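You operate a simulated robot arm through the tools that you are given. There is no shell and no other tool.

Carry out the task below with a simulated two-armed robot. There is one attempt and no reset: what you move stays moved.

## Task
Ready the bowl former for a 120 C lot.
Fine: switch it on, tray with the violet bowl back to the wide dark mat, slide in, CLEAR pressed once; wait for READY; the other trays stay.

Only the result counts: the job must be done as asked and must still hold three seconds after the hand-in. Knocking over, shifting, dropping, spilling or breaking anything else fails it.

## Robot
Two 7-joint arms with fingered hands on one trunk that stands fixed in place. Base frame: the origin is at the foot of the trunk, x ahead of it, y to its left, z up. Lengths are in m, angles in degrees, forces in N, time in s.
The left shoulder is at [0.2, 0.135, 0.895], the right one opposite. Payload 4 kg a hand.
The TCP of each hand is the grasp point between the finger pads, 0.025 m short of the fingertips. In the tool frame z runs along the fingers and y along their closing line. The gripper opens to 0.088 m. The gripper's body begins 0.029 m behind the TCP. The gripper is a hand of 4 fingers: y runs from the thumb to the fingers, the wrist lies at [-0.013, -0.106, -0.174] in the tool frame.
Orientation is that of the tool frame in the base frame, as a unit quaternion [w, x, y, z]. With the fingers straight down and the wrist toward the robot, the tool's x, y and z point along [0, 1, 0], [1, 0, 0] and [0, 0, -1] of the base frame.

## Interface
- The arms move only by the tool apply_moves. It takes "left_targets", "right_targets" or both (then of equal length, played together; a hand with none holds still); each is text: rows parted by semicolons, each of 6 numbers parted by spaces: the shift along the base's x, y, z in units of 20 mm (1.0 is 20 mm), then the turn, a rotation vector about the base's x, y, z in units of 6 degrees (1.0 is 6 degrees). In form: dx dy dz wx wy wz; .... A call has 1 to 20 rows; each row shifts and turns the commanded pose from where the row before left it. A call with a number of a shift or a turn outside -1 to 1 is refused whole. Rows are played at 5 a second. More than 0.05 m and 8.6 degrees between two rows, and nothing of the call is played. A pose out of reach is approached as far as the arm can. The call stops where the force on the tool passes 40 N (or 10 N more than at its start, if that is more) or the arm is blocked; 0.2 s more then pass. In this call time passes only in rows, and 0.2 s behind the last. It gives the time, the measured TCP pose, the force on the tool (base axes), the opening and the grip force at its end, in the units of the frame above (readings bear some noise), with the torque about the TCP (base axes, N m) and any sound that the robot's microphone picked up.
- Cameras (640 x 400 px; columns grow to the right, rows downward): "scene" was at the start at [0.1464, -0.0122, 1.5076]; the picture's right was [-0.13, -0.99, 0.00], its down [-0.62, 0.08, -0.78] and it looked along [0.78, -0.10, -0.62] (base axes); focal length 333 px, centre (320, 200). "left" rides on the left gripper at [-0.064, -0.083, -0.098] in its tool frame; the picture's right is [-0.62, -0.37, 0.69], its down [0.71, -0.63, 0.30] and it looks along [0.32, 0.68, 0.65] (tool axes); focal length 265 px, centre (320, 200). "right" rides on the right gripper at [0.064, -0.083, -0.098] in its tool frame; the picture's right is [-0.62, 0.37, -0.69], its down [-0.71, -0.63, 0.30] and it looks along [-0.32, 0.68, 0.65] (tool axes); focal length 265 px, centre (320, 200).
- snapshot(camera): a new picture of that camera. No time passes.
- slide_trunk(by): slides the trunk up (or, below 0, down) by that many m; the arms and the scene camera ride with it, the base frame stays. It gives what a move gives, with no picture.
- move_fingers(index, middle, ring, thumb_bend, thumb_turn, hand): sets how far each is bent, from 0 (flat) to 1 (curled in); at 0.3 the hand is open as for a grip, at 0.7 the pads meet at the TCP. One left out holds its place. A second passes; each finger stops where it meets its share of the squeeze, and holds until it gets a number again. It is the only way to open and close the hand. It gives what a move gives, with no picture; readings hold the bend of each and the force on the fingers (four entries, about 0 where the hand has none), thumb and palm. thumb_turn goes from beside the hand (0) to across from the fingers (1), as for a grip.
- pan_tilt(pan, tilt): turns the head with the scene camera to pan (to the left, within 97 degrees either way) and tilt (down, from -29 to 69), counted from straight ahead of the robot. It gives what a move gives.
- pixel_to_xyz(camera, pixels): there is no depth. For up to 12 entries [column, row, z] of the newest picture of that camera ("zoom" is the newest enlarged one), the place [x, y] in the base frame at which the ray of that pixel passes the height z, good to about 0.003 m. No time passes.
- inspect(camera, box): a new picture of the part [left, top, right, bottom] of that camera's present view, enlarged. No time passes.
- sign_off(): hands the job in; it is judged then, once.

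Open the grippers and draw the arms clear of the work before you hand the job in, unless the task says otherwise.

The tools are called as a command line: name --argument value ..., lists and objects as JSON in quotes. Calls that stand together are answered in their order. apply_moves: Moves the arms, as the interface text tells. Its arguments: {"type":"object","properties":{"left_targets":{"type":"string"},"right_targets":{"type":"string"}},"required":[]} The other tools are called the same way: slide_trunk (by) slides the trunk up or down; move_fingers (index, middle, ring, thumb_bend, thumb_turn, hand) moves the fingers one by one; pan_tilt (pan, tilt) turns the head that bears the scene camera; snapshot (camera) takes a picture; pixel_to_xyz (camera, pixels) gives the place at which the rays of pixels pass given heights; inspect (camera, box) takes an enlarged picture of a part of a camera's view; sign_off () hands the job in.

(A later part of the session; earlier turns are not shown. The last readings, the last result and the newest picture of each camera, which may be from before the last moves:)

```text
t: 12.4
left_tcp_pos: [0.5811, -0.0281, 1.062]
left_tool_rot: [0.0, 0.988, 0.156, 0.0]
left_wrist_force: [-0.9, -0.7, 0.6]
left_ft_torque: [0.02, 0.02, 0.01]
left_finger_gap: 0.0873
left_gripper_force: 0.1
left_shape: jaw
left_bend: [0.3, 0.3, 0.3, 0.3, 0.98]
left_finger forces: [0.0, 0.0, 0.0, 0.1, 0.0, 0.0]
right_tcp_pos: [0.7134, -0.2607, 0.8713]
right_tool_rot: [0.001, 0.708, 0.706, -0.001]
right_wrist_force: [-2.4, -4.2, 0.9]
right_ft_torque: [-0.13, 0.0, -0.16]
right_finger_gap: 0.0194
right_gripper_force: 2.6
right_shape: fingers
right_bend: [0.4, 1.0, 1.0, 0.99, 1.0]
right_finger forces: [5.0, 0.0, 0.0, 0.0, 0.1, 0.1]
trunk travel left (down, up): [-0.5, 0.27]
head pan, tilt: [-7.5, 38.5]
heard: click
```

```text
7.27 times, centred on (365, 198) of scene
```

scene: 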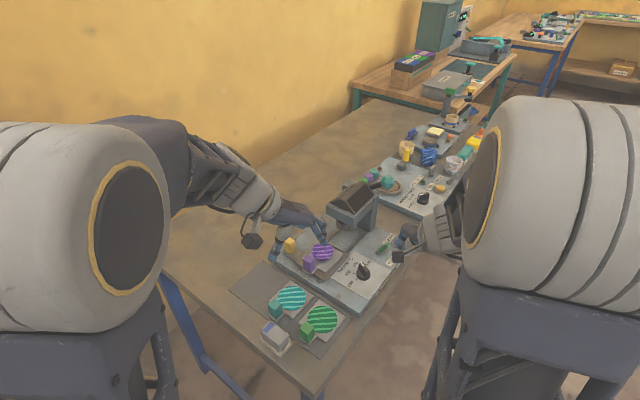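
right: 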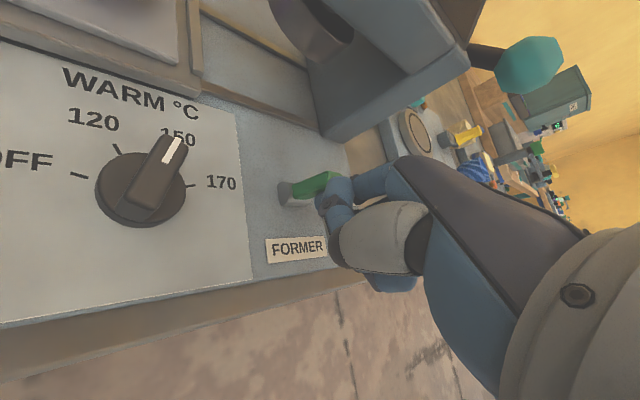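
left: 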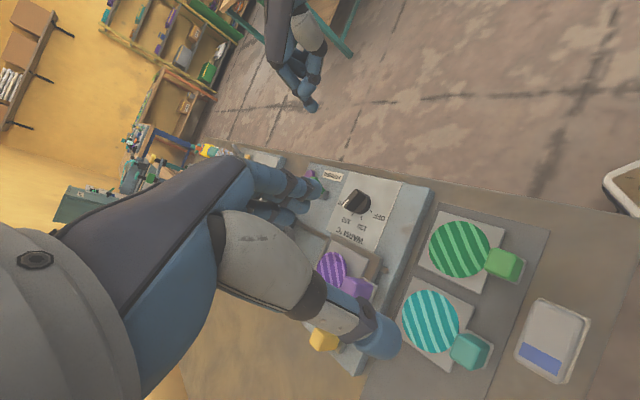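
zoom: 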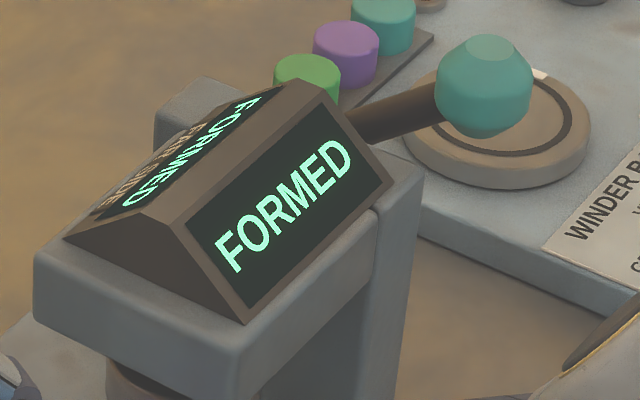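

A click was heard and the display shows FORMED; power is on. I back the right finger off toward the operator and lift clear to the right.

apply_moves --right_targets "-0.4 -0.4 0 0 0 0;-0.4 -0.4 0 0 0 0;-0.4 -0.4 0 0 0 0;-0.4 -0.4 0.5 0 0 0;-0.5 -0.3 1 0 0 0;-0.5 -0.3 1 0 0 0;-0.5 -0.3 1 0 0 0;-0.5 -0.3 1 0 0 0;-0.5 -0.3 1 0 0 0;-0.5 -0.3 1 0 0 0;-0.5 -0.3 1 0 0 0"

move_fingers --hand "right" --index 0.3 --middle 0.3 --ring 0.3 --thumb_bend 0.3 --thumb_turn 1.0

inspect --camera "scene" --box '[330, 180, 430, 300]'

snapshot --camera "left"

```text
t: 14.8
left_tcp_pos: [0.5819, -0.0275, 1.0625]
left_tool_rot: [0.0, 0.988, 0.156, 0.0]
left_wrist_force: [0.4, 0.1, -0.6]
left_ft_torque: [-0.01, 0.0, 0.02]
left_finger_gap: 0.0875
left_gripper_force: 0.0
left_shape: jaw
left_bend: [0.3, 0.3, 0.3, 0.3, 0.98]
left_finger forces: [0.0, 0.0, 0.0, 0.1, 0.1, 0.1]
right_tcp_pos: [0.6129, -0.3336, 1.0235]
right_tool_rot: [0.0, 0.707, 0.707, 0.0]
right_wrist_force: [-0.2, 0.3, -0.6]
right_ft_torque: [0.02, -0.01, -0.01]
right_finger_gap: 0.0196
right_gripper_force: 0.0
right_shape: fingers
right_bend: [0.38, 1.0, 1.0, 0.99, 1.0]
right_finger forces: [0.0, 0.1, 0.1, 0.0, 0.0, 0.1]
trunk travel left (down, up): [-0.5, 0.27]
head pan, tilt: [-7.5, 38.5]
```

```text
t: 15.8
left_tcp_pos: [0.5814, -0.0279, 1.0624]
left_tool_rot: [0.0, 0.988, 0.156, -0.001]
left_wrist_force: [-0.5, -0.6, -0.3]
left_ft_torque: [0.03, -0.01, 0.01]
left_finger_gap: 0.0876
left_gripper_force: 0.1
left_shape: jaw
left_bend: [0.3, 0.3, 0.3, 0.3, 0.98]
left_finger forces: [0.0, 0.1, 0.0, 0.1, 0.0, 0.1]
right_tcp_pos: [0.6136, -0.335, 1.0229]
right_tool_rot: [0.0, 0.707, 0.708, 0.001]
right_wrist_force: [-0.6, 0.4, 0.3]
right_ft_torque: [-0.02, 0.04, 0.0]
right_finger_gap: 0.0843
right_gripper_force: 0.2
right_shape: fingers
right_bend: [0.3, 0.3, 0.3, 0.3, 0.98]
right_finger forces: [0.0, 0.0, 0.0, 0.0, 0.0, 0.0]
trunk travel left (down, up): [-0.5, 0.27]
head pan, tilt: [-7.5, 38.5]
```

```text
3.33 times, centred on (380, 240) of scene
```

zoom: 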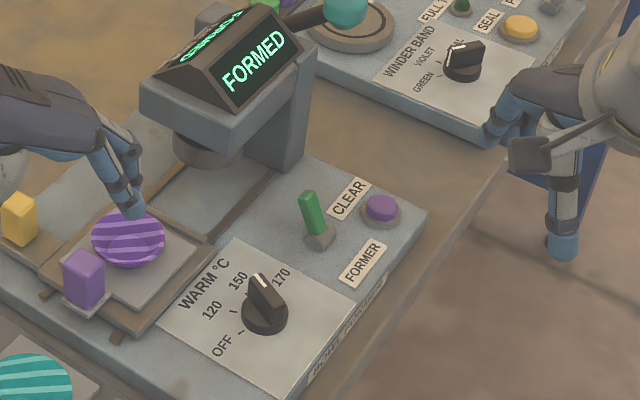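

```text
taken
```

left: 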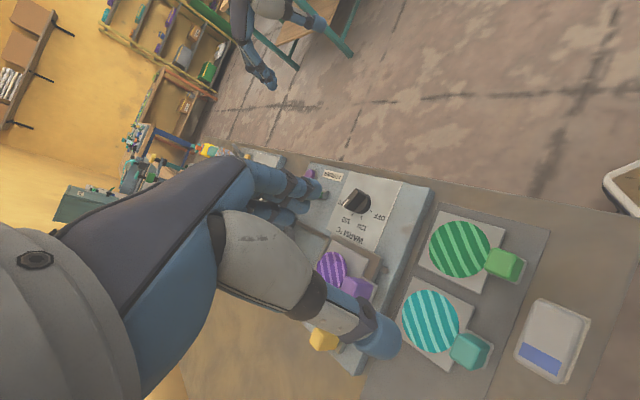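

The toggle now stands toward the wall side. Next is the dial: I take close zooms to measure the bar angle and the tick angles.

inspect --camera "scene" --box '[335, 240, 395, 300]'

pixel_to_xyz --camera "zoom" --pixels '[[320, 200, 0.826]]'

inspect --camera "left" --box '[320, 160, 410, 250]'

```text
6.67 times, centred on (365, 270) of scene
```

zoom: 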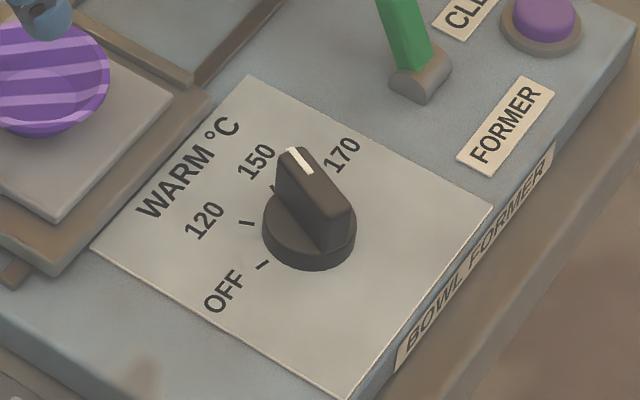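

```text
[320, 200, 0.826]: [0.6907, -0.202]
```

```text
4.44 times, centred on (365, 205) of left
```

zoom: 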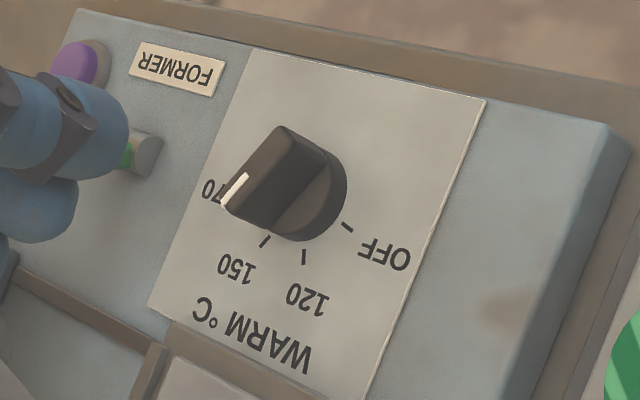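

I redo the scene dial zoom as newest and convert ticks, and the bar's top edge.

inspect --camera "scene" --box '[345, 245, 385, 285]'

```text
10.00 times, centred on (365, 265) of scene
```

zoom: 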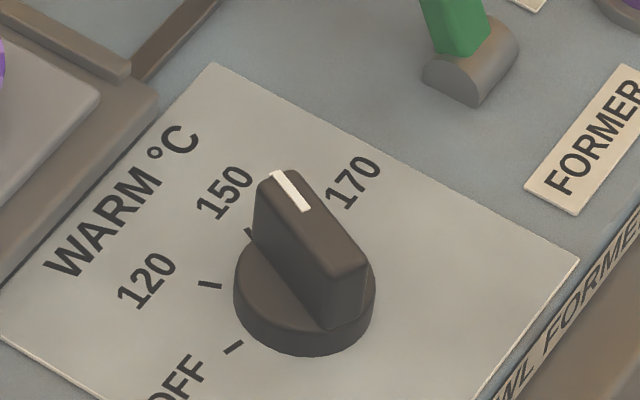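

I convert ticks at panel height and the bar's top centreline at several heights.

pixel_to_xyz --camera "zoom" --pixels '[[233, 347, 0.827], [210, 285, 0.827], [250, 233, 0.827], [276, 175, 0.85], [350, 268, 0.85], [276, 175, 0.86], [350, 268, 0.86], [305, 352, 0.827], [236, 290, 0.832], [374, 290, 0.832], [313, 222, 0.85], [313, 222, 0.86]]'

pixel_to_xyz --camera "left" --pixels '[[370.9, 210.6, 0.827], [361.3, 217.8, 0.827], [352.5, 214.2, 0.827], [345.9, 202.7, 0.85], [345.9, 202.7, 0.86], [362, 190, 0.85], [362, 190, 0.86]]'

```text
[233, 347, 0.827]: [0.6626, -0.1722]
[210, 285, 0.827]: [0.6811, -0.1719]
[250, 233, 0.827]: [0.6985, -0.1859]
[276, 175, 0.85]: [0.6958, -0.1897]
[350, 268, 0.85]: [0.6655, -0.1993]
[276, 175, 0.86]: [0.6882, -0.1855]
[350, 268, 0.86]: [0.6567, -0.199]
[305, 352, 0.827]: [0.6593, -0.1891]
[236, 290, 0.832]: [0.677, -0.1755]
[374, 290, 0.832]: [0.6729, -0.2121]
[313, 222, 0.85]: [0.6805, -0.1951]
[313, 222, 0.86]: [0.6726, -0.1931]
```

```text
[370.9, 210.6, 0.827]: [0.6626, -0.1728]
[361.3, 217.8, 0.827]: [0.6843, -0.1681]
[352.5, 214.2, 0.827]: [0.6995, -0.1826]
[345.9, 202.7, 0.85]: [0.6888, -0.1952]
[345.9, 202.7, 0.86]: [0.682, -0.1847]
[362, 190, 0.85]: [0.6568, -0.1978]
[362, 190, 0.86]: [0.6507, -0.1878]
```

Ticks measured from the dial centre (0.675,-0.194) lie at OFF 120°, 120 at 72°, 150 at 22° in base yaw, and the bar points at about 20°, i.e. 150; a +50° turn is needed. I bring the left hand (closing line at -72°, across the bar) above the dial and move the right hand further out.

apply_moves --left_targets "0.519 -0.925 -0.62 0 0 0;0.519 -0.925 -0.62 0 0 0;0.519 -0.925 -0.62 0 0 0;0.519 -0.925 -0.62 0 0 0;0.519 -0.925 -0.62 0 0 0;0.519 -0.925 -0.62 0 0 0;0.519 -0.925 -0.62 0 0 0;0.519 -0.925 -0.62 0 0 0;0.519 -0.925 -0.62 0 0 0" --right_targets "-0.3 -0.45 0.1 0 0 0;-0.3 -0.45 0.1 0 0 0;-0.3 -0.45 0.1 0 0 0;-0.3 -0.45 0.1 0 0 0;-0.3 -0.45 0.1 0 0 0;-0.3 -0.45 0.1 0 0 0;-0.3 -0.45 0.1 0 0 0;-0.3 -0.45 0.1 0 0 0;-0.3 -0.45 0.1 0 0 0"

snapshot --camera "left"

snapshot --camera "scene"

snapshot --camera "right"

```text
t: 17.8
left_tcp_pos: [0.6743, -0.1926, 0.9536]
left_tool_rot: [0.001, 0.988, 0.156, 0.0]
left_wrist_force: [-0.5, -0.5, 0.1]
left_ft_torque: [0.0, 0.01, 0.01]
left_finger_gap: 0.0875
left_gripper_force: 0.0
left_shape: jaw
left_bend: [0.3, 0.3, 0.3, 0.3, 0.98]
left_finger forces: [0.1, 0.0, 0.0, 0.0, 0.1, 0.0]
right_tcp_pos: [0.556, -0.4146, 1.0411]
right_tool_rot: [0.0, 0.707, 0.708, 0.0]
right_wrist_force: [0.1, 0.3, -0.2]
right_ft_torque: [-0.01, 0.0, 0.06]
right_finger_gap: 0.0842
right_gripper_force: 0.1
right_shape: fingers
right_bend: [0.3, 0.3, 0.3, 0.3, 0.98]
right_finger forces: [0.0, 0.1, 0.0, 0.1, 0.1, 0.0]
trunk travel left (down, up): [-0.5, 0.27]
head pan, tilt: [-7.5, 38.5]
```

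```text
taken
```

left: 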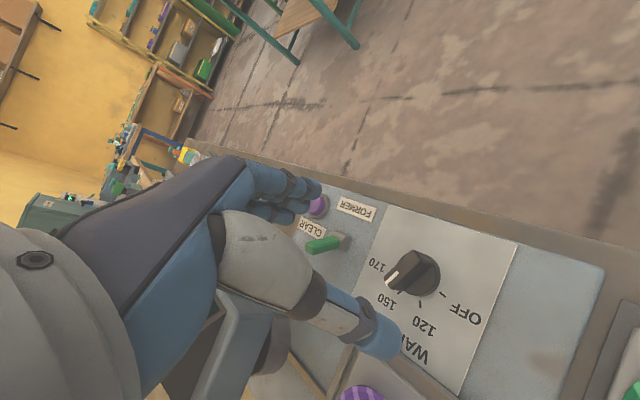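

```text
taken
```

scene: 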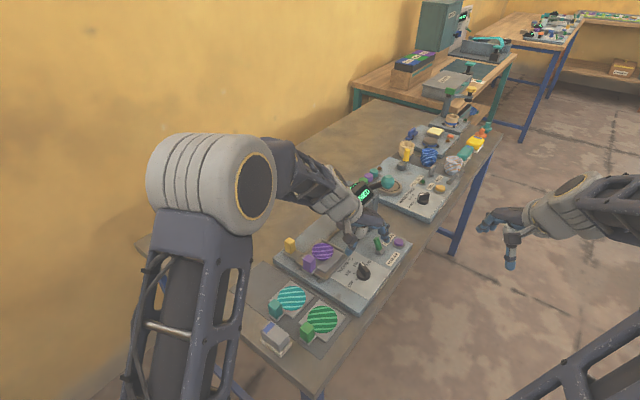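

```text
taken
```

right: 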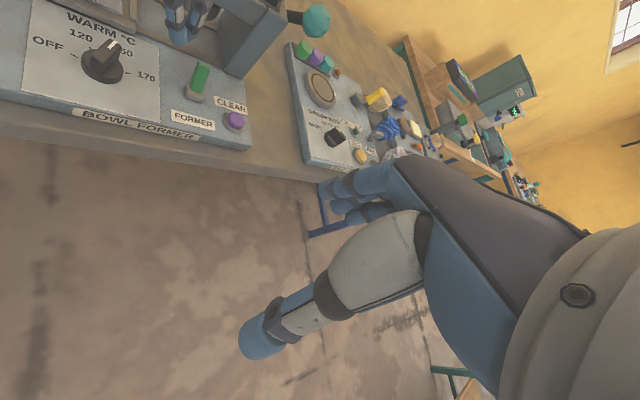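

The dial appears at left pixel (412,272), to come between fingers (300,190) and thumb (380,340) on descent. I verify its position with this view's rays.

inspect --camera "left" --box '[360, 220, 480, 320]'

pixel_to_xyz --camera "zoom" --pixels '[[320, 200, 0.857], [320, 200, 0.827]]'

```text
4.00 times, centred on (420, 270) of left
```

zoom: 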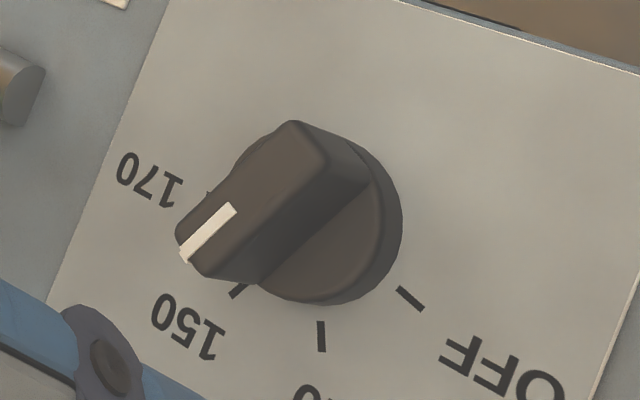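

```text
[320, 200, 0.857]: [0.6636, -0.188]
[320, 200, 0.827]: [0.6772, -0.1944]
```

I convert bar ends and ticks from this closer left zoom for a better angle.

pixel_to_xyz --camera "zoom" --pixels '[[311, 143, 0.857], [195, 256, 0.857], [252, 198, 0.857], [409, 298, 0.827], [321, 336, 0.827], [240, 288, 0.827], [402, 220, 0.835], [330, 303, 0.832], [300, 120, 0.857], [330, 165, 0.857]]'

```text
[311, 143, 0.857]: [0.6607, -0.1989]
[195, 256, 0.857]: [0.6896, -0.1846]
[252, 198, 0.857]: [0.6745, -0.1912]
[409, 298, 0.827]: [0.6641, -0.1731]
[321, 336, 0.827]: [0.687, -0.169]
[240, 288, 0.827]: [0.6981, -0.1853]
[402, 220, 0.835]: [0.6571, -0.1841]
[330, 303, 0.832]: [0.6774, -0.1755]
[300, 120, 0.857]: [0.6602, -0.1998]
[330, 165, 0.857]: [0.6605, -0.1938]
```

The bar points at about 24° and its centre (0.675,-0.192) is right under the TCP. I descend so the fingertips end just above the knob disc (about z 0.843).

apply_moves --left_targets "0 0 -0.86 0 0 0.6;0 0 -0.86 0 0 0;0 0 -0.86 0 0 0;0 0 -0.86 0 0 0;0 0 -0.8 0 0 0"

snapshot --camera "left"

inspect --camera "right" --box '[50, 0, 290, 150]'

inspect --camera "scene" --box '[310, 200, 420, 300]'

```text
t: 19.0
left_tcp_pos: [0.6763, -0.192, 0.867]
left_tool_rot: [0.001, 0.982, 0.188, -0.001]
left_wrist_force: [-0.1, -0.4, 0.3]
left_ft_torque: [-0.02, -0.03, 0.0]
left_finger_gap: 0.0877
left_gripper_force: 0.0
left_shape: jaw
left_bend: [0.3, 0.3, 0.3, 0.3, 0.98]
left_finger forces: [0.1, 0.1, 0.1, 0.0, 0.1, 0.0]
right_tcp_pos: [0.5567, -0.4152, 1.0406]
right_tool_rot: [-0.001, 0.707, 0.707, 0.0]
right_wrist_force: [-0.1, -0.2, 0.1]
right_ft_torque: [0.0, -0.01, 0.04]
right_finger_gap: 0.0846
right_gripper_force: 0.2
right_shape: fingers
right_bend: [0.3, 0.3, 0.3, 0.3, 0.98]
right_finger forces: [0.1, 0.0, 0.0, 0.0, 0.1, 0.1]
trunk travel left (down, up): [-0.5, 0.27]
head pan, tilt: [-7.5, 38.5]
```

```text
taken
```

left: 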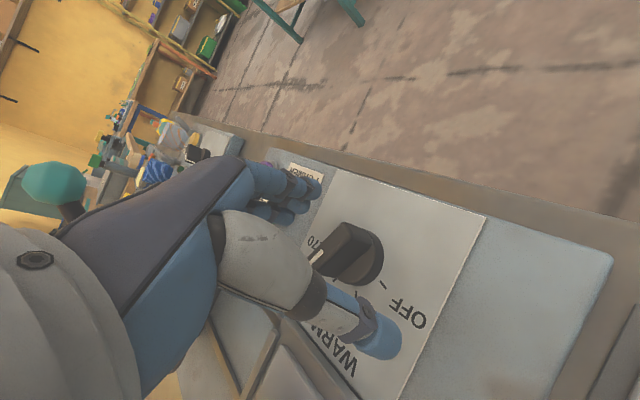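

```text
2.67 times, centred on (170, 75) of right
```

zoom: 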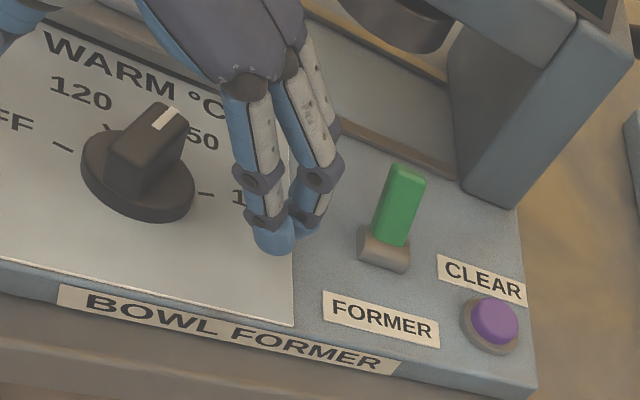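

```text
4.00 times, centred on (365, 250) of scene
```

zoom: 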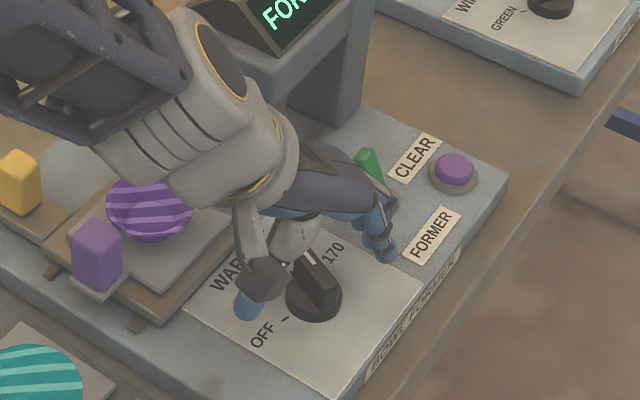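

Fingers and thumb straddle the knob bar without contact. I close the left hand on the bar.

move_fingers --hand "left" --index 0.7 --middle 0.7 --ring 0.7 --thumb_bend 0.7

inspect --camera "right" --box '[50, 0, 290, 150]'

inspect --camera "left" --box '[240, 170, 440, 330]'

```text
t: 20.0
left_tcp_pos: [0.6746, -0.1927, 0.8668]
left_tool_rot: [0.0, 0.982, 0.187, 0.0]
left_wrist_force: [4.5, -5.4, -2.5]
left_ft_torque: [-0.13, -0.06, -0.04]
left_finger_gap: 0.0073
left_gripper_force: 5.5
left_shape: fingers
left_bend: [0.65, 0.66, 0.68, 0.67, 0.97]
left_finger forces: [3.7, 3.5, 1.7, 0.1, 1.7, 0.1]
right_tcp_pos: [0.5576, -0.4159, 1.0411]
right_tool_rot: [0.0, 0.708, 0.707, 0.0]
right_wrist_force: [0.6, 0.5, 0.6]
right_ft_torque: [0.0, 0.05, -0.01]
right_finger_gap: 0.0845
right_gripper_force: 0.0
right_shape: fingers
right_bend: [0.3, 0.3, 0.3, 0.3, 0.98]
right_finger forces: [0.0, 0.0, 0.0, 0.0, 0.0, 0.0]
trunk travel left (down, up): [-0.5, 0.27]
head pan, tilt: [-7.5, 38.5]
```

```text
2.67 times, centred on (170, 75) of right
```

zoom: 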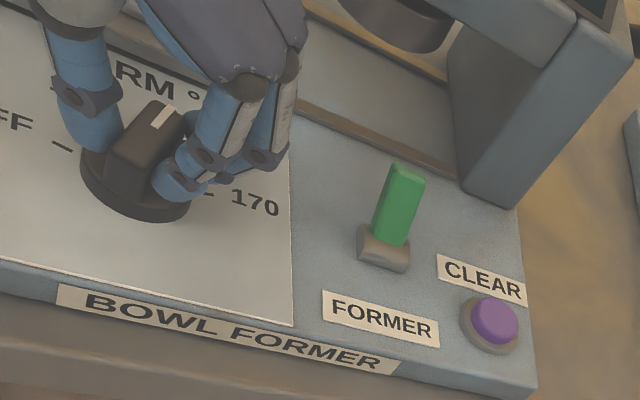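

```text
2.50 times, centred on (340, 250) of left
```

zoom: 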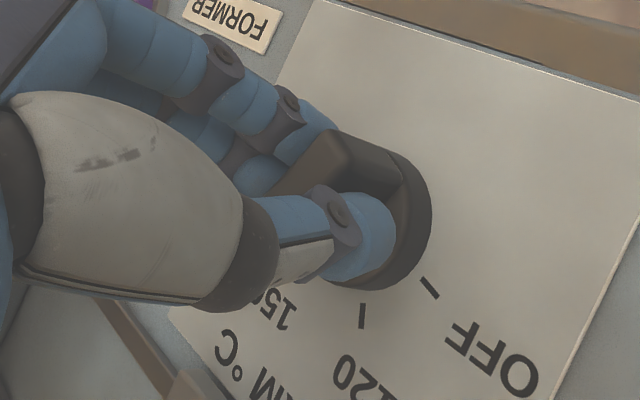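

The bar is held between the fingers and thumb with about 5 N. I turn the hand +36° about the vertical first, then check.

apply_moves --left_targets "0 0 0 0 0 1;0 0 0 0 0 1;0 0 0 0 0 1;0 0 0 0 0 1;0 0 0 0 0 1;0 0 0 0 0 1"

inspect --camera "right" --box '[50, 0, 290, 150]'

snapshot --camera "left"

snapshot --camera "scene"

```text
t: 21.4
left_tcp_pos: [0.6751, -0.193, 0.8661]
left_tool_rot: [0.001, 0.876, 0.482, 0.001]
left_wrist_force: [7.1, -2.8, -1.1]
left_ft_torque: [-0.03, -0.1, 0.02]
left_finger_gap: 0.0074
left_gripper_force: 5.4
left_shape: fingers
left_bend: [0.64, 0.66, 0.69, 0.68, 0.97]
left_finger forces: [4.7, 3.0, 1.3, 0.0, 1.1, 0.0]
right_tcp_pos: [0.5568, -0.415, 1.0401]
right_tool_rot: [0.0, 0.707, 0.707, 0.001]
right_wrist_force: [0.1, -0.8, 0.5]
right_ft_torque: [0.0, -0.02, 0.01]
right_finger_gap: 0.0843
right_gripper_force: 0.1
right_shape: fingers
right_bend: [0.3, 0.3, 0.3, 0.3, 0.98]
right_finger forces: [0.0, 0.1, 0.0, 0.0, 0.1, 0.0]
trunk travel left (down, up): [-0.5, 0.27]
head pan, tilt: [-7.5, 38.5]
```

```text
2.67 times, centred on (170, 75) of right
```

zoom: 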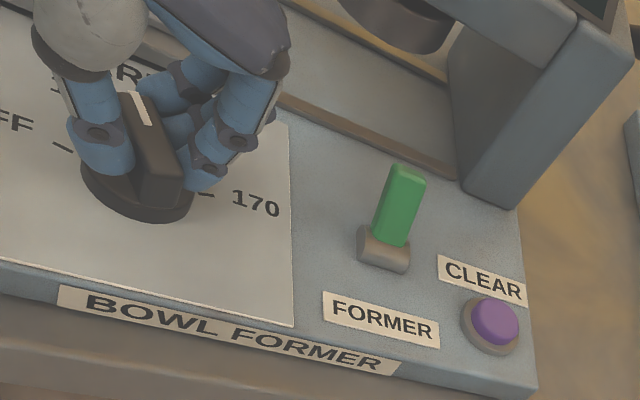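

```text
taken
```

left: 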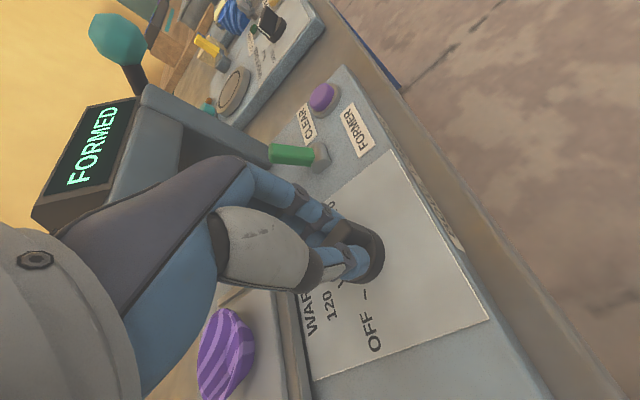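

```text
taken
```

scene: 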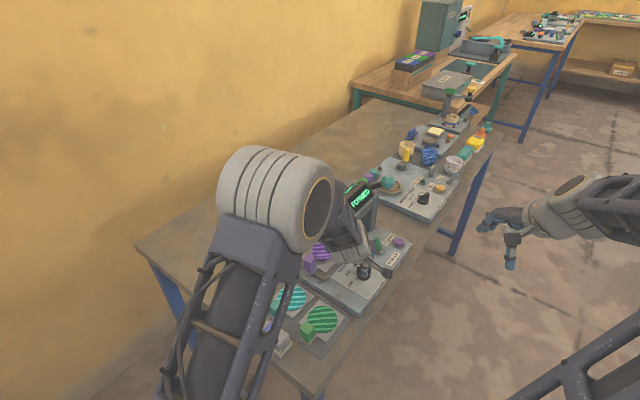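

The knob follows. I rotate another 12° to bring it to the 120 mark, then look closely.

apply_moves --left_targets "0 0 0 0 0 1;0 0 0 0 0 1"

inspect --camera "right" --box '[50, 0, 170, 100]'

inspect --camera "left" --box '[280, 200, 420, 320]'

```text
t: 22.0
left_tcp_pos: [0.6758, -0.1929, 0.8679]
left_tool_rot: [0.0, 0.82, 0.572, 0.0]
left_wrist_force: [6.6, -3.6, -3.6]
left_ft_torque: [-0.04, -0.11, -0.02]
left_finger_gap: 0.0076
left_gripper_force: 5.5
left_shape: fingers
left_bend: [0.64, 0.66, 0.69, 0.68, 0.97]
left_finger forces: [4.2, 3.7, 0.9, 0.1, 1.2, 0.1]
right_tcp_pos: [0.5575, -0.4156, 1.0409]
right_tool_rot: [0.0, 0.707, 0.707, 0.0]
right_wrist_force: [-0.7, 0.0, 0.4]
right_ft_torque: [-0.02, 0.02, -0.01]
right_finger_gap: 0.0843
right_gripper_force: 0.0
right_shape: fingers
right_bend: [0.3, 0.3, 0.3, 0.3, 0.98]
right_finger forces: [0.1, 0.0, 0.0, 0.0, 0.0, 0.1]
trunk travel left (down, up): [-0.5, 0.27]
head pan, tilt: [-7.5, 38.5]
```

```text
4.00 times, centred on (110, 50) of right
```

zoom: 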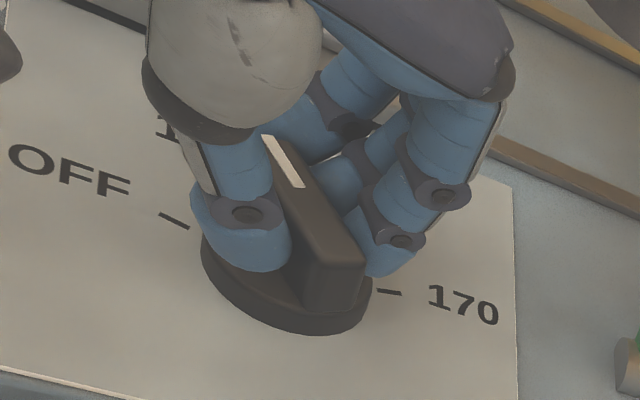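

```text
3.33 times, centred on (350, 260) of left
```

zoom: 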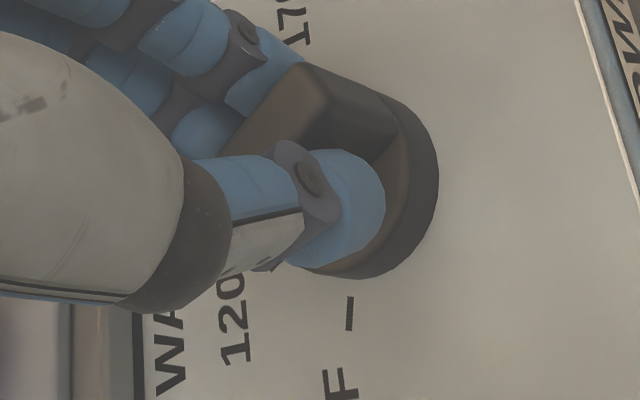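

The knob looks to be at the 120 mark (hand yaw -20°, bar ≈70°). I open the left hand partly to release the bar, then lift straight up to check.

move_fingers --hand "left" --index 0.48 --middle 0.48 --ring 0.48 --thumb_bend 0.48

apply_moves --left_targets "0 0 0.5 0 0 0;0 0 1 0 0 0;0 0 1 0 0 0;-0.5 0 1 0 0 0;-1 0.5 1 0 0 0;-1 0.5 1 0 0 0;-1 0.5 1 0 0 0"

inspect --camera "right" --box '[30, 0, 170, 110]'

inspect --camera "scene" --box '[310, 170, 420, 310]'

```text
t: 23.0
left_tcp_pos: [0.6753, -0.1937, 0.867]
left_tool_rot: [0.001, 0.821, 0.571, 0.001]
left_wrist_force: [-0.4, 0.4, -0.1]
left_ft_torque: [-0.01, 0.01, 0.0]
left_finger_gap: 0.0454
left_gripper_force: 0.1
left_shape: fingers
left_bend: [0.48, 0.48, 0.48, 0.48, 0.97]
left_finger forces: [0.0, 0.0, 0.0, 0.0, 0.1, 0.0]
right_tcp_pos: [0.5566, -0.4158, 1.0402]
right_tool_rot: [0.0, 0.708, 0.707, -0.001]
right_wrist_force: [0.8, 0.6, 0.1]
right_ft_torque: [0.0, -0.03, -0.02]
right_finger_gap: 0.0842
right_gripper_force: 0.0
right_shape: fingers
right_bend: [0.3, 0.3, 0.3, 0.3, 0.98]
right_finger forces: [0.1, 0.0, 0.1, 0.0, 0.0, 0.1]
trunk travel left (down, up): [-0.5, 0.27]
head pan, tilt: [-7.5, 38.5]
```

```text
t: 24.6
left_tcp_pos: [0.6028, -0.1638, 0.9959]
left_tool_rot: [0.0, 0.821, 0.571, 0.0]
left_wrist_force: [-0.8, -0.3, 0.2]
left_ft_torque: [-0.01, 0.01, -0.06]
left_finger_gap: 0.0458
left_gripper_force: 0.0
left_shape: fingers
left_bend: [0.48, 0.48, 0.48, 0.48, 0.97]
left_finger forces: [0.1, 0.0, 0.0, 0.0, 0.0, 0.1]
right_tcp_pos: [0.5558, -0.4149, 1.0393]
right_tool_rot: [0.0, 0.708, 0.706, 0.0]
right_wrist_force: [-0.3, 0.1, 0.2]
right_ft_torque: [0.01, 0.05, -0.02]
right_finger_gap: 0.0846
right_gripper_force: 0.0
right_shape: fingers
right_bend: [0.3, 0.3, 0.3, 0.3, 0.98]
right_finger forces: [0.0, 0.0, 0.0, 0.0, 0.1, 0.0]
trunk travel left (down, up): [-0.5, 0.27]
head pan, tilt: [-7.5, 38.5]
```

```text
3.64 times, centred on (100, 55) of right
```

zoom: 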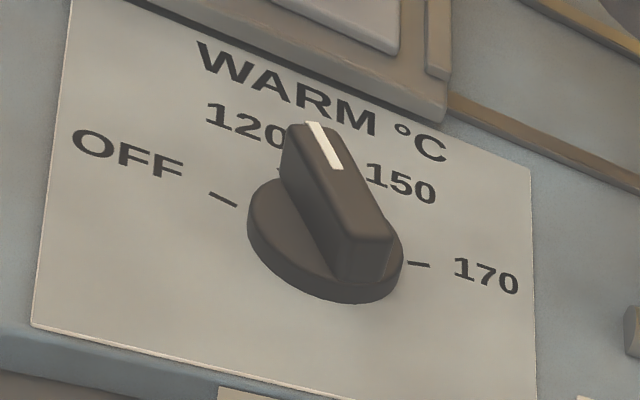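

```text
2.86 times, centred on (365, 240) of scene
```

zoom: 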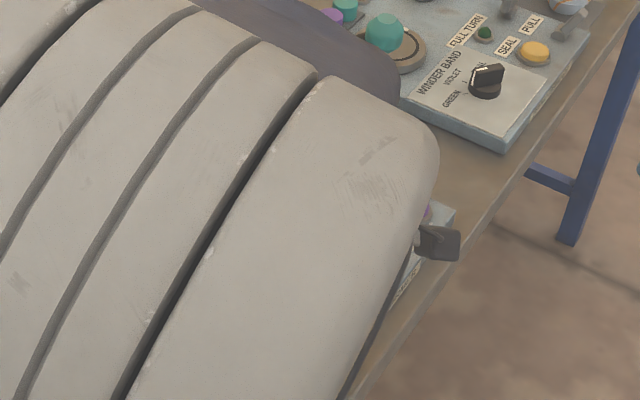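

The knob now points toward 120 in the right zoom. I measure the bar angle and tick angles from the right view rays.

pixel_to_xyz --camera "right" --pixels '[[96.2, 34.7, 0.857], [113.2, 65.4, 0.857], [73.1, 54.7, 0.827], [126.9, 72.6, 0.827], [100, 30, 0.857], [109, 45, 0.857]]'

snapshot --camera "left"

```text
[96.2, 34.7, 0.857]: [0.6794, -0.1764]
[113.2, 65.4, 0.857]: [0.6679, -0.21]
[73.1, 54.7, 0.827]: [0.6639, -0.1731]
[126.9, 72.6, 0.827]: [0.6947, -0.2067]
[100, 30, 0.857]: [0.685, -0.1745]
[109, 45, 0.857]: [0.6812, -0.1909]
```

```text
taken
```

left: 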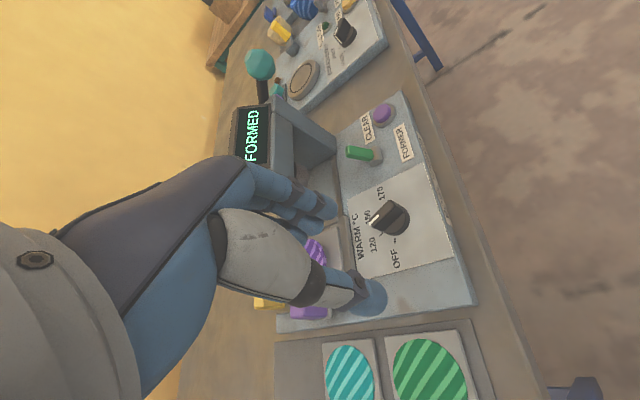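

Bar angle measures about 71°, with the 120 tick expected near 68–70°. I double-check with the left camera zoom.

inspect --camera "left" --box '[340, 170, 450, 270]'

pixel_to_xyz --camera "zoom" --pixels '[[320, 200, 0.827]]'

```text
4.00 times, centred on (395, 220) of left
```

zoom: 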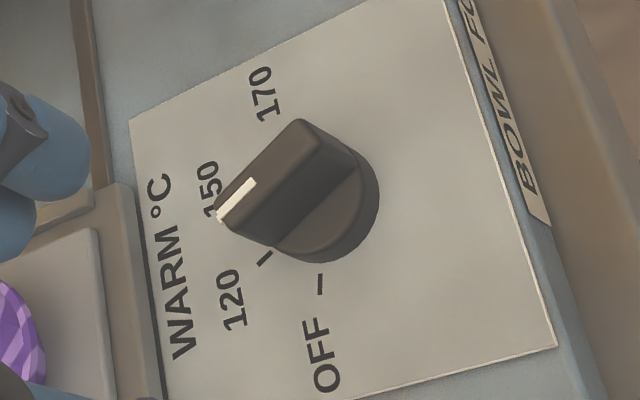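

```text
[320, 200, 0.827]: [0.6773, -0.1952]
```

pixel_to_xyz --camera "zoom" --pixels '[[312, 143, 0.857], [232, 222, 0.857], [219, 216, 0.857], [252, 181, 0.857], [265, 258, 0.827], [320, 285, 0.827], [378, 195, 0.832], [325, 262, 0.832]]'

```text
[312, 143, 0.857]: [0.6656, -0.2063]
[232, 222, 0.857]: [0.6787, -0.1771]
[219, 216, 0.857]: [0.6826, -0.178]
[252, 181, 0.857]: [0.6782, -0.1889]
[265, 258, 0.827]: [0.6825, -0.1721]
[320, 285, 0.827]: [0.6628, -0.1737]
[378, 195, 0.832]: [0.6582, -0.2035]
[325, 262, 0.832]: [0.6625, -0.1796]
```

The dial bar reads 66–71° versus the 120 tick at 70°, so the dial is set. I move the left arm back out to free the view for the tray.

apply_moves --left_targets "-0.2 0.5 1 0 0 0;-0.2 1 0.6 0 0 0;-0.2 1 0.6 0 0 0;-0.2 1 0.6 0 0 0;-0.2 1 0.6 0 0 0;-0.2 1 0.6 0 0 0;-0.2 1 0.6 0 0 0;-0.2 1 0.4 0 0 0;-0.2 1 0.4 0 0 0;-0.2 1 0.4 0 0 0;0 1 0.4 0 0 0;0 1 0 0 0 0;0 1 0 0 0 0;0 1 0 0 0 0;0 1 0 0 0 0;0 1 0 0 0 0"

snapshot --camera "scene"

snapshot --camera "left"

```text
t: 28.0
left_tcp_pos: [0.5631, 0.1473, 1.1201]
left_tool_rot: [0.0, 0.821, 0.571, 0.001]
left_wrist_force: [0.1, 1.1, 0.3]
left_ft_torque: [-0.01, 0.0, 0.02]
left_finger_gap: 0.0453
left_gripper_force: 0.1
left_shape: fingers
left_bend: [0.48, 0.48, 0.48, 0.48, 0.97]
left_finger forces: [0.0, 0.0, 0.0, 0.1, 0.0, 0.0]
right_tcp_pos: [0.557, -0.4158, 1.041]
right_tool_rot: [0.0, 0.707, 0.707, 0.001]
right_wrist_force: [-0.2, 0.2, -0.3]
right_ft_torque: [-0.01, 0.03, -0.01]
right_finger_gap: 0.0844
right_gripper_force: 0.1
right_shape: fingers
right_bend: [0.3, 0.3, 0.3, 0.3, 0.98]
right_finger forces: [0.0, 0.0, 0.1, 0.0, 0.0, 0.0]
trunk travel left (down, up): [-0.5, 0.27]
head pan, tilt: [-7.5, 38.5]
```

```text
taken
```

scene: 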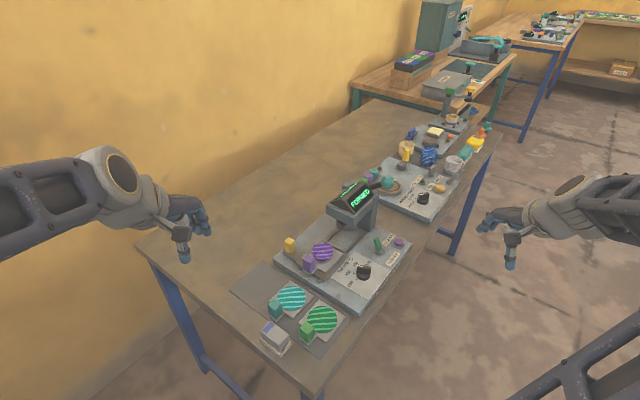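

```text
taken
```

left: 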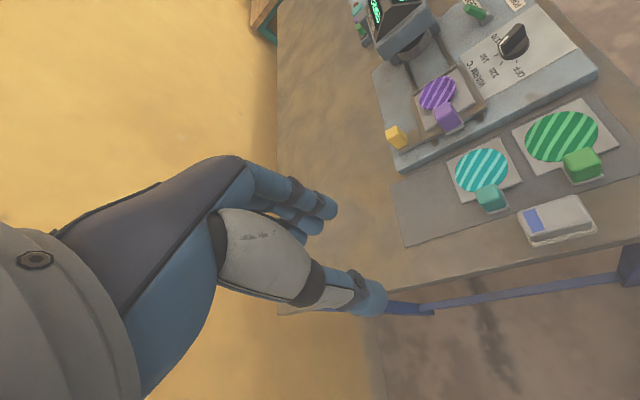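

Both views are clear now. I zoom on the carriage and on the mat in both cameras for exact tray geometry.

inspect --camera "left" --box '[370, 60, 510, 180]'

inspect --camera "scene" --box '[270, 225, 350, 295]'

```text
3.33 times, centred on (440, 120) of left
```

zoom: 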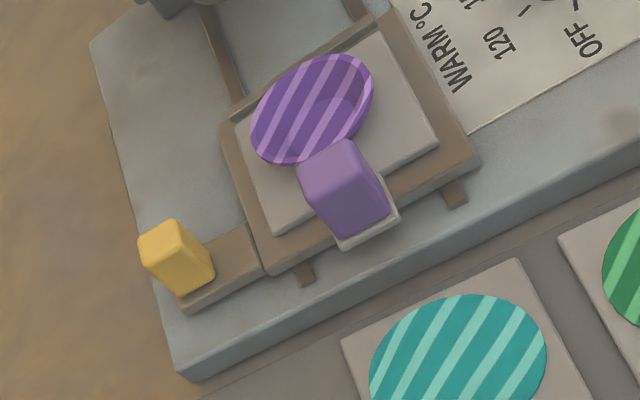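

```text
5.71 times, centred on (310, 260) of scene
```

zoom: 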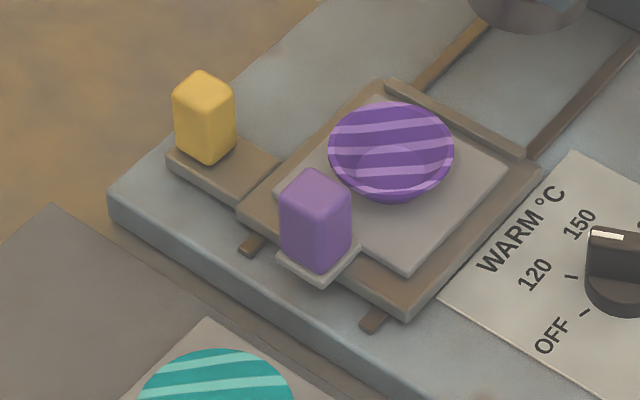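

I zoom further on the violet block and the yellow handle in both cameras.

inspect --camera "scene" --box '[280, 232, 335, 275]'

pixel_to_xyz --camera "zoom" --pixels '[[320, 200, 0.85], [320, 200, 0.87]]'

inspect --camera "left" --box '[380, 90, 470, 160]'

pixel_to_xyz --camera "zoom" --pixels '[[320, 200, 0.85], [320, 200, 0.87]]'

```text
9.30 times, centred on (308, 254) of scene
```

zoom: 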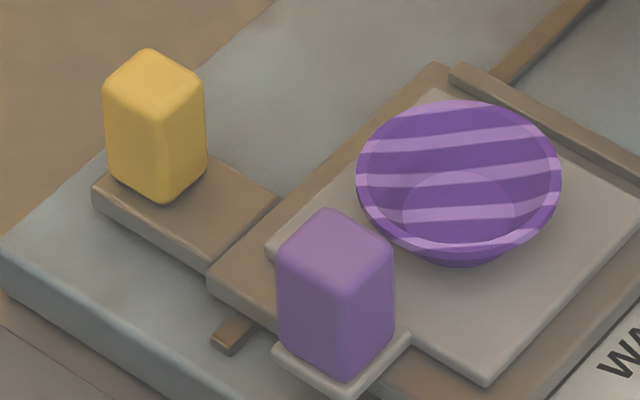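

```text
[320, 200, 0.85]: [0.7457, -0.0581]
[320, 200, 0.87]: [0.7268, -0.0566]
```

```text
5.71 times, centred on (425, 125) of left
```

zoom: 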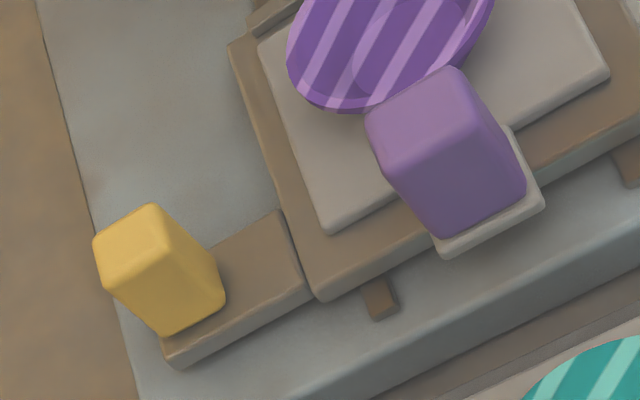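

```text
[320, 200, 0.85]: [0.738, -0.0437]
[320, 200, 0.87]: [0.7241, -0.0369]
```

I triangulate the top-face centres of violet block and yellow handle, and the tray corners.

pixel_to_xyz --camera "scene" --pixels '[[309.4, 258.6, 0.86], [309.4, 258.6, 0.88], [309.4, 258.6, 0.9], [290, 241.4, 0.86], [290, 241.4, 0.88], [290, 241.4, 0.9], [303.4, 259.2, 0.835], [326, 274.0, 0.835], [342.2, 255.8, 0.835], [302.3, 259.3, 0.845], [325.8, 273.7, 0.845]]'

pixel_to_xyz --camera "left" --pixels '[[442.9, 111, 0.86], [442.9, 111, 0.88], [442.9, 111, 0.9], [393, 132.9, 0.86], [393, 132.9, 0.88], [393, 132.9, 0.9]]'

```text
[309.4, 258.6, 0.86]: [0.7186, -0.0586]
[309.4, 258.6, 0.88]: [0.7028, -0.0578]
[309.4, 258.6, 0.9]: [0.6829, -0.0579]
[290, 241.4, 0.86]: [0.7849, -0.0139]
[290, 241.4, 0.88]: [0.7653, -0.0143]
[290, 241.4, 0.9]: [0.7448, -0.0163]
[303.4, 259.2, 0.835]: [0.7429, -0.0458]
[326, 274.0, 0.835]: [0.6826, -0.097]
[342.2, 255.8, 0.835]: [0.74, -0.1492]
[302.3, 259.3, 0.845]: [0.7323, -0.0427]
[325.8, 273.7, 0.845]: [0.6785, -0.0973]
```

```text
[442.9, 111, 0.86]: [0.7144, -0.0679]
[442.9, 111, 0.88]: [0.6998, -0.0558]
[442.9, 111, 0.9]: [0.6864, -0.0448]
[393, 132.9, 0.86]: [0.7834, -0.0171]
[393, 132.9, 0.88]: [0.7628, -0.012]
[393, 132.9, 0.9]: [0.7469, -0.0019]
```

Violet block top centre is (0.705,-0.058,0.877), yellow handle top (0.772,-0.014,0.872): 78 mm apart along v, enough room for fingers. Now I measure the mat and the teal and green trays to fix the drop spot.

inspect --camera "scene" --box '[225, 250, 355, 360]'

pixel_to_xyz --camera "zoom" --pixels '[[320, 200, 0.8]]'

inspect --camera "left" --box '[380, 90, 640, 270]'

```text
3.64 times, centred on (290, 305) of scene
```

zoom: 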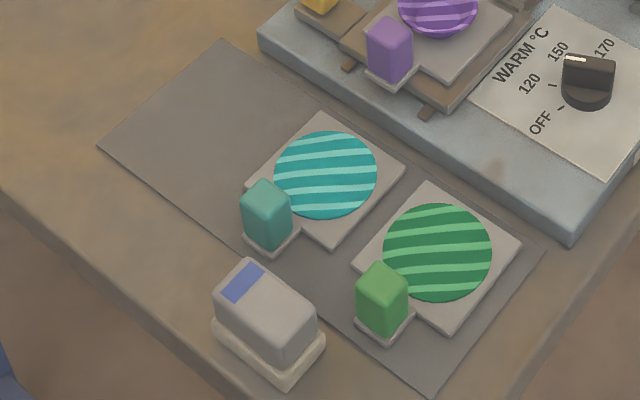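

```text
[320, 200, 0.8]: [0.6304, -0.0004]
```

```text
2.22 times, centred on (510, 180) of left
```

zoom: 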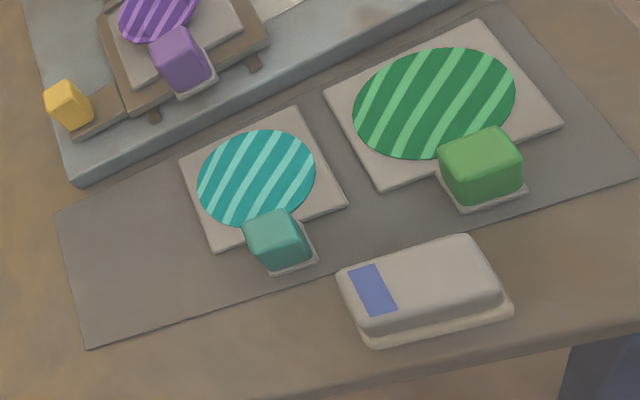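

I convert mat and tray corners at table level, with left rays for the table height.

pixel_to_xyz --camera "scene" --pixels '[[228.7, 290.4, 0.8], [263.1, 260.5, 0.8], [320.2, 358, 0.8], [351.3, 316.8, 0.8], [290.5, 280.8, 0.806], [269.4, 300.9, 0.806], [313.4, 296.8, 0.806], [293.6, 318.7, 0.806], [318.8, 300.1, 0.806], [298.8, 322.9, 0.806], [345.2, 316.8, 0.806], [325.2, 341.5, 0.806]]'

pixel_to_xyz --camera "left" --pixels '[[405.5, 246.7, 0.78], [405.5, 246.7, 0.8], [405.5, 246.7, 0.82], [390.6, 186.8, 0.78], [390.6, 186.8, 0.8], [390.6, 186.8, 0.82], [447, 164.2, 0.8], [447, 164.2, 0.82], [499.6, 139.5, 0.8], [499.6, 139.5, 0.82], [522.2, 182.7, 0.8], [463.5, 202.5, 0.8]]'

```text
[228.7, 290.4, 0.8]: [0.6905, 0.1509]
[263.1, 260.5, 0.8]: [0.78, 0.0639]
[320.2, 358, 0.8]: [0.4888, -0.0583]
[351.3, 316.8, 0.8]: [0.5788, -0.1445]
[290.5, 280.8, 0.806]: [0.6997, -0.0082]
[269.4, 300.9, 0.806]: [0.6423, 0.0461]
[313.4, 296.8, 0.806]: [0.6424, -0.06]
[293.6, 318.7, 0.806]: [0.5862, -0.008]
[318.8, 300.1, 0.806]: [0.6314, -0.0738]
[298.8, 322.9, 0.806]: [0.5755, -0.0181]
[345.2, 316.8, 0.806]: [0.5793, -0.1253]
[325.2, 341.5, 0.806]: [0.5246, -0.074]
```

```text
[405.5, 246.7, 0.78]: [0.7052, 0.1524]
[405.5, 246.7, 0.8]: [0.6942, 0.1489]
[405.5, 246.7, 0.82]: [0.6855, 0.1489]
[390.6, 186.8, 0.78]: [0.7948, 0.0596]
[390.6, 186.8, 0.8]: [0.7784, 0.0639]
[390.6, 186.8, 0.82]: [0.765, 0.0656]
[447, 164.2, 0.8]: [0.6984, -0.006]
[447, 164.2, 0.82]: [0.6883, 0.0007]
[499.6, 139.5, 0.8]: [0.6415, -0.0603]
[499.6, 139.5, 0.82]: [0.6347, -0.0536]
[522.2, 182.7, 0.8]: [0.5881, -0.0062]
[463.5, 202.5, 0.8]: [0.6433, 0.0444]
```

The table is at z 0.800. In row coordinates the mat spans u 0.385–0.509, v 0.305–0.596; teal and green tray centres are at (0.460,0.449) and (0.460,0.357), so the free slot is (0.460,0.541), i.e. the violet tray must move by about (-0.0265,+0.155) in x,y. I bring the right hand, yawed +45°, above the violet block and move the left hand further out.

apply_moves --left_targets "0 1 0.2 0 0 0;0 1 0.2 0 0 0;0 1 0.2 0 0 0;0 1 0.2 0 0 0;0 1 0.2 0 0 0;0 1 0.2 0 0 0;0 1 0.2 0 0 0;0 1 0.2 0 0 0;0 0.5 0 0 0 0;0 0.5 0 0 0 0;0 0 0 0 0 0;0 0 0 0 0 0;0 0 0 0 0 0;0 0 0 0 0 0;0 0 0 0 0 0;0 0 0 0 0 0;0 0 0 0 0 0;0 0 0 0 0 0" --right_targets "0.411 0.992 -0.222 0 0 0.4167;0.411 0.992 -0.222 0 0 0.4167;0.411 0.992 -0.222 0 0 0.4167;0.411 0.992 -0.222 0 0 0.4167;0.411 0.992 -0.222 0 0 0.4167;0.411 0.992 -0.222 0 0 0.4167;0.411 0.992 -0.222 0 0 0.4167;0.411 0.992 -0.222 0 0 0.4167;0.411 0.992 -0.222 0 0 0.4167;0.411 0.992 -0.222 0 0 0.4167;0.411 0.992 -0.222 0 0 0.4167;0.411 0.992 -0.222 0 0 0.4167;0.411 0.992 -0.222 0 0 0.4167;0.411 0.992 -0.222 0 0 0.4167;0.411 0.992 -0.222 0 0 0.4167;0.411 0.992 -0.222 0 0 0.4167;0.411 0.992 -0.222 0 0 0.4167;0.411 0.992 -0.222 0 0 0.4167"

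move_fingers --hand "right" --index 0.42 --middle 0.42 --ring 0.3 --thumb_bend 0.42 --thumb_turn 1.0

snapshot --camera "right"

snapshot --camera "scene"

snapshot --camera "left"

```text
t: 31.8
left_tcp_pos: [0.5665, 0.3282, 1.1505]
left_tool_rot: [-0.001, 0.821, 0.571, 0.0]
left_wrist_force: [-0.1, 0.0, 0.0]
left_ft_torque: [0.02, 0.01, -0.03]
left_finger_gap: 0.0458
left_gripper_force: 0.1
left_shape: fingers
left_bend: [0.48, 0.48, 0.48, 0.48, 0.97]
left_finger forces: [0.1, 0.0, 0.0, 0.1, 0.0, 0.1]
right_tcp_pos: [0.7036, -0.059, 0.9601]
right_tool_rot: [0.0, 0.383, 0.924, -0.001]
right_wrist_force: [0.0, 0.4, 0.0]
right_ft_torque: [0.0, -0.02, 0.01]
right_finger_gap: 0.0843
right_gripper_force: 0.0
right_shape: fingers
right_bend: [0.3, 0.3, 0.3, 0.3, 0.98]
right_finger forces: [0.0, 0.1, 0.1, 0.0, 0.0, 0.0]
trunk travel left (down, up): [-0.5, 0.27]
head pan, tilt: [-7.5, 38.5]
```

```text
t: 32.8
left_tcp_pos: [0.5661, 0.3276, 1.1516]
left_tool_rot: [0.0, 0.822, 0.57, 0.0]
left_wrist_force: [-0.4, 0.2, 0.1]
left_ft_torque: [0.0, 0.01, -0.01]
left_finger_gap: 0.0454
left_gripper_force: 0.0
left_shape: fingers
left_bend: [0.48, 0.48, 0.48, 0.48, 0.97]
left_finger forces: [0.1, 0.1, 0.1, 0.1, 0.0, 0.0]
right_tcp_pos: [0.7047, -0.0579, 0.9596]
right_tool_rot: [0.001, 0.382, 0.924, -0.001]
right_wrist_force: [0.6, -0.4, 0.4]
right_ft_torque: [-0.02, 0.02, 0.02]
right_finger_gap: 0.0597
right_gripper_force: 0.0
right_shape: fingers
right_bend: [0.42, 0.42, 0.3, 0.42, 0.99]
right_finger forces: [0.0, 0.0, 0.0, 0.0, 0.0, 0.1]
trunk travel left (down, up): [-0.5, 0.27]
head pan, tilt: [-7.5, 38.5]
```

```text
taken
```

right: 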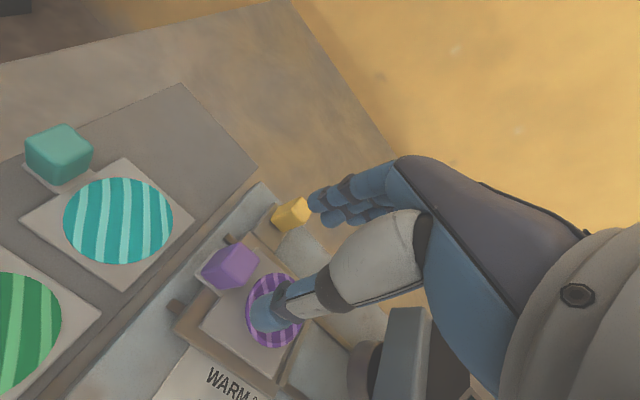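

```text
taken
```

scene: 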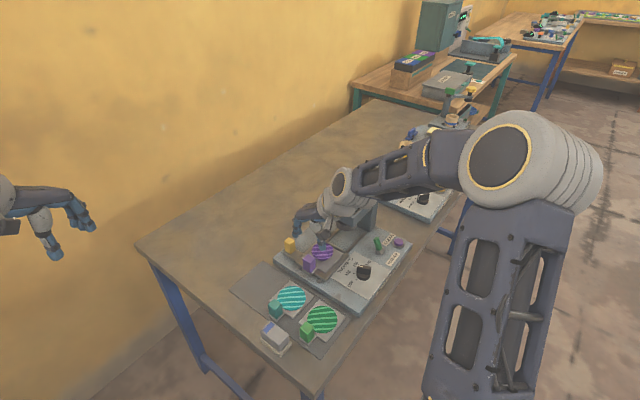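

```text
taken
```

left: 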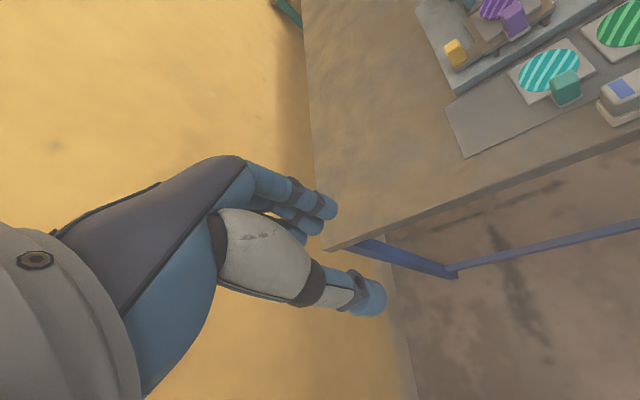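

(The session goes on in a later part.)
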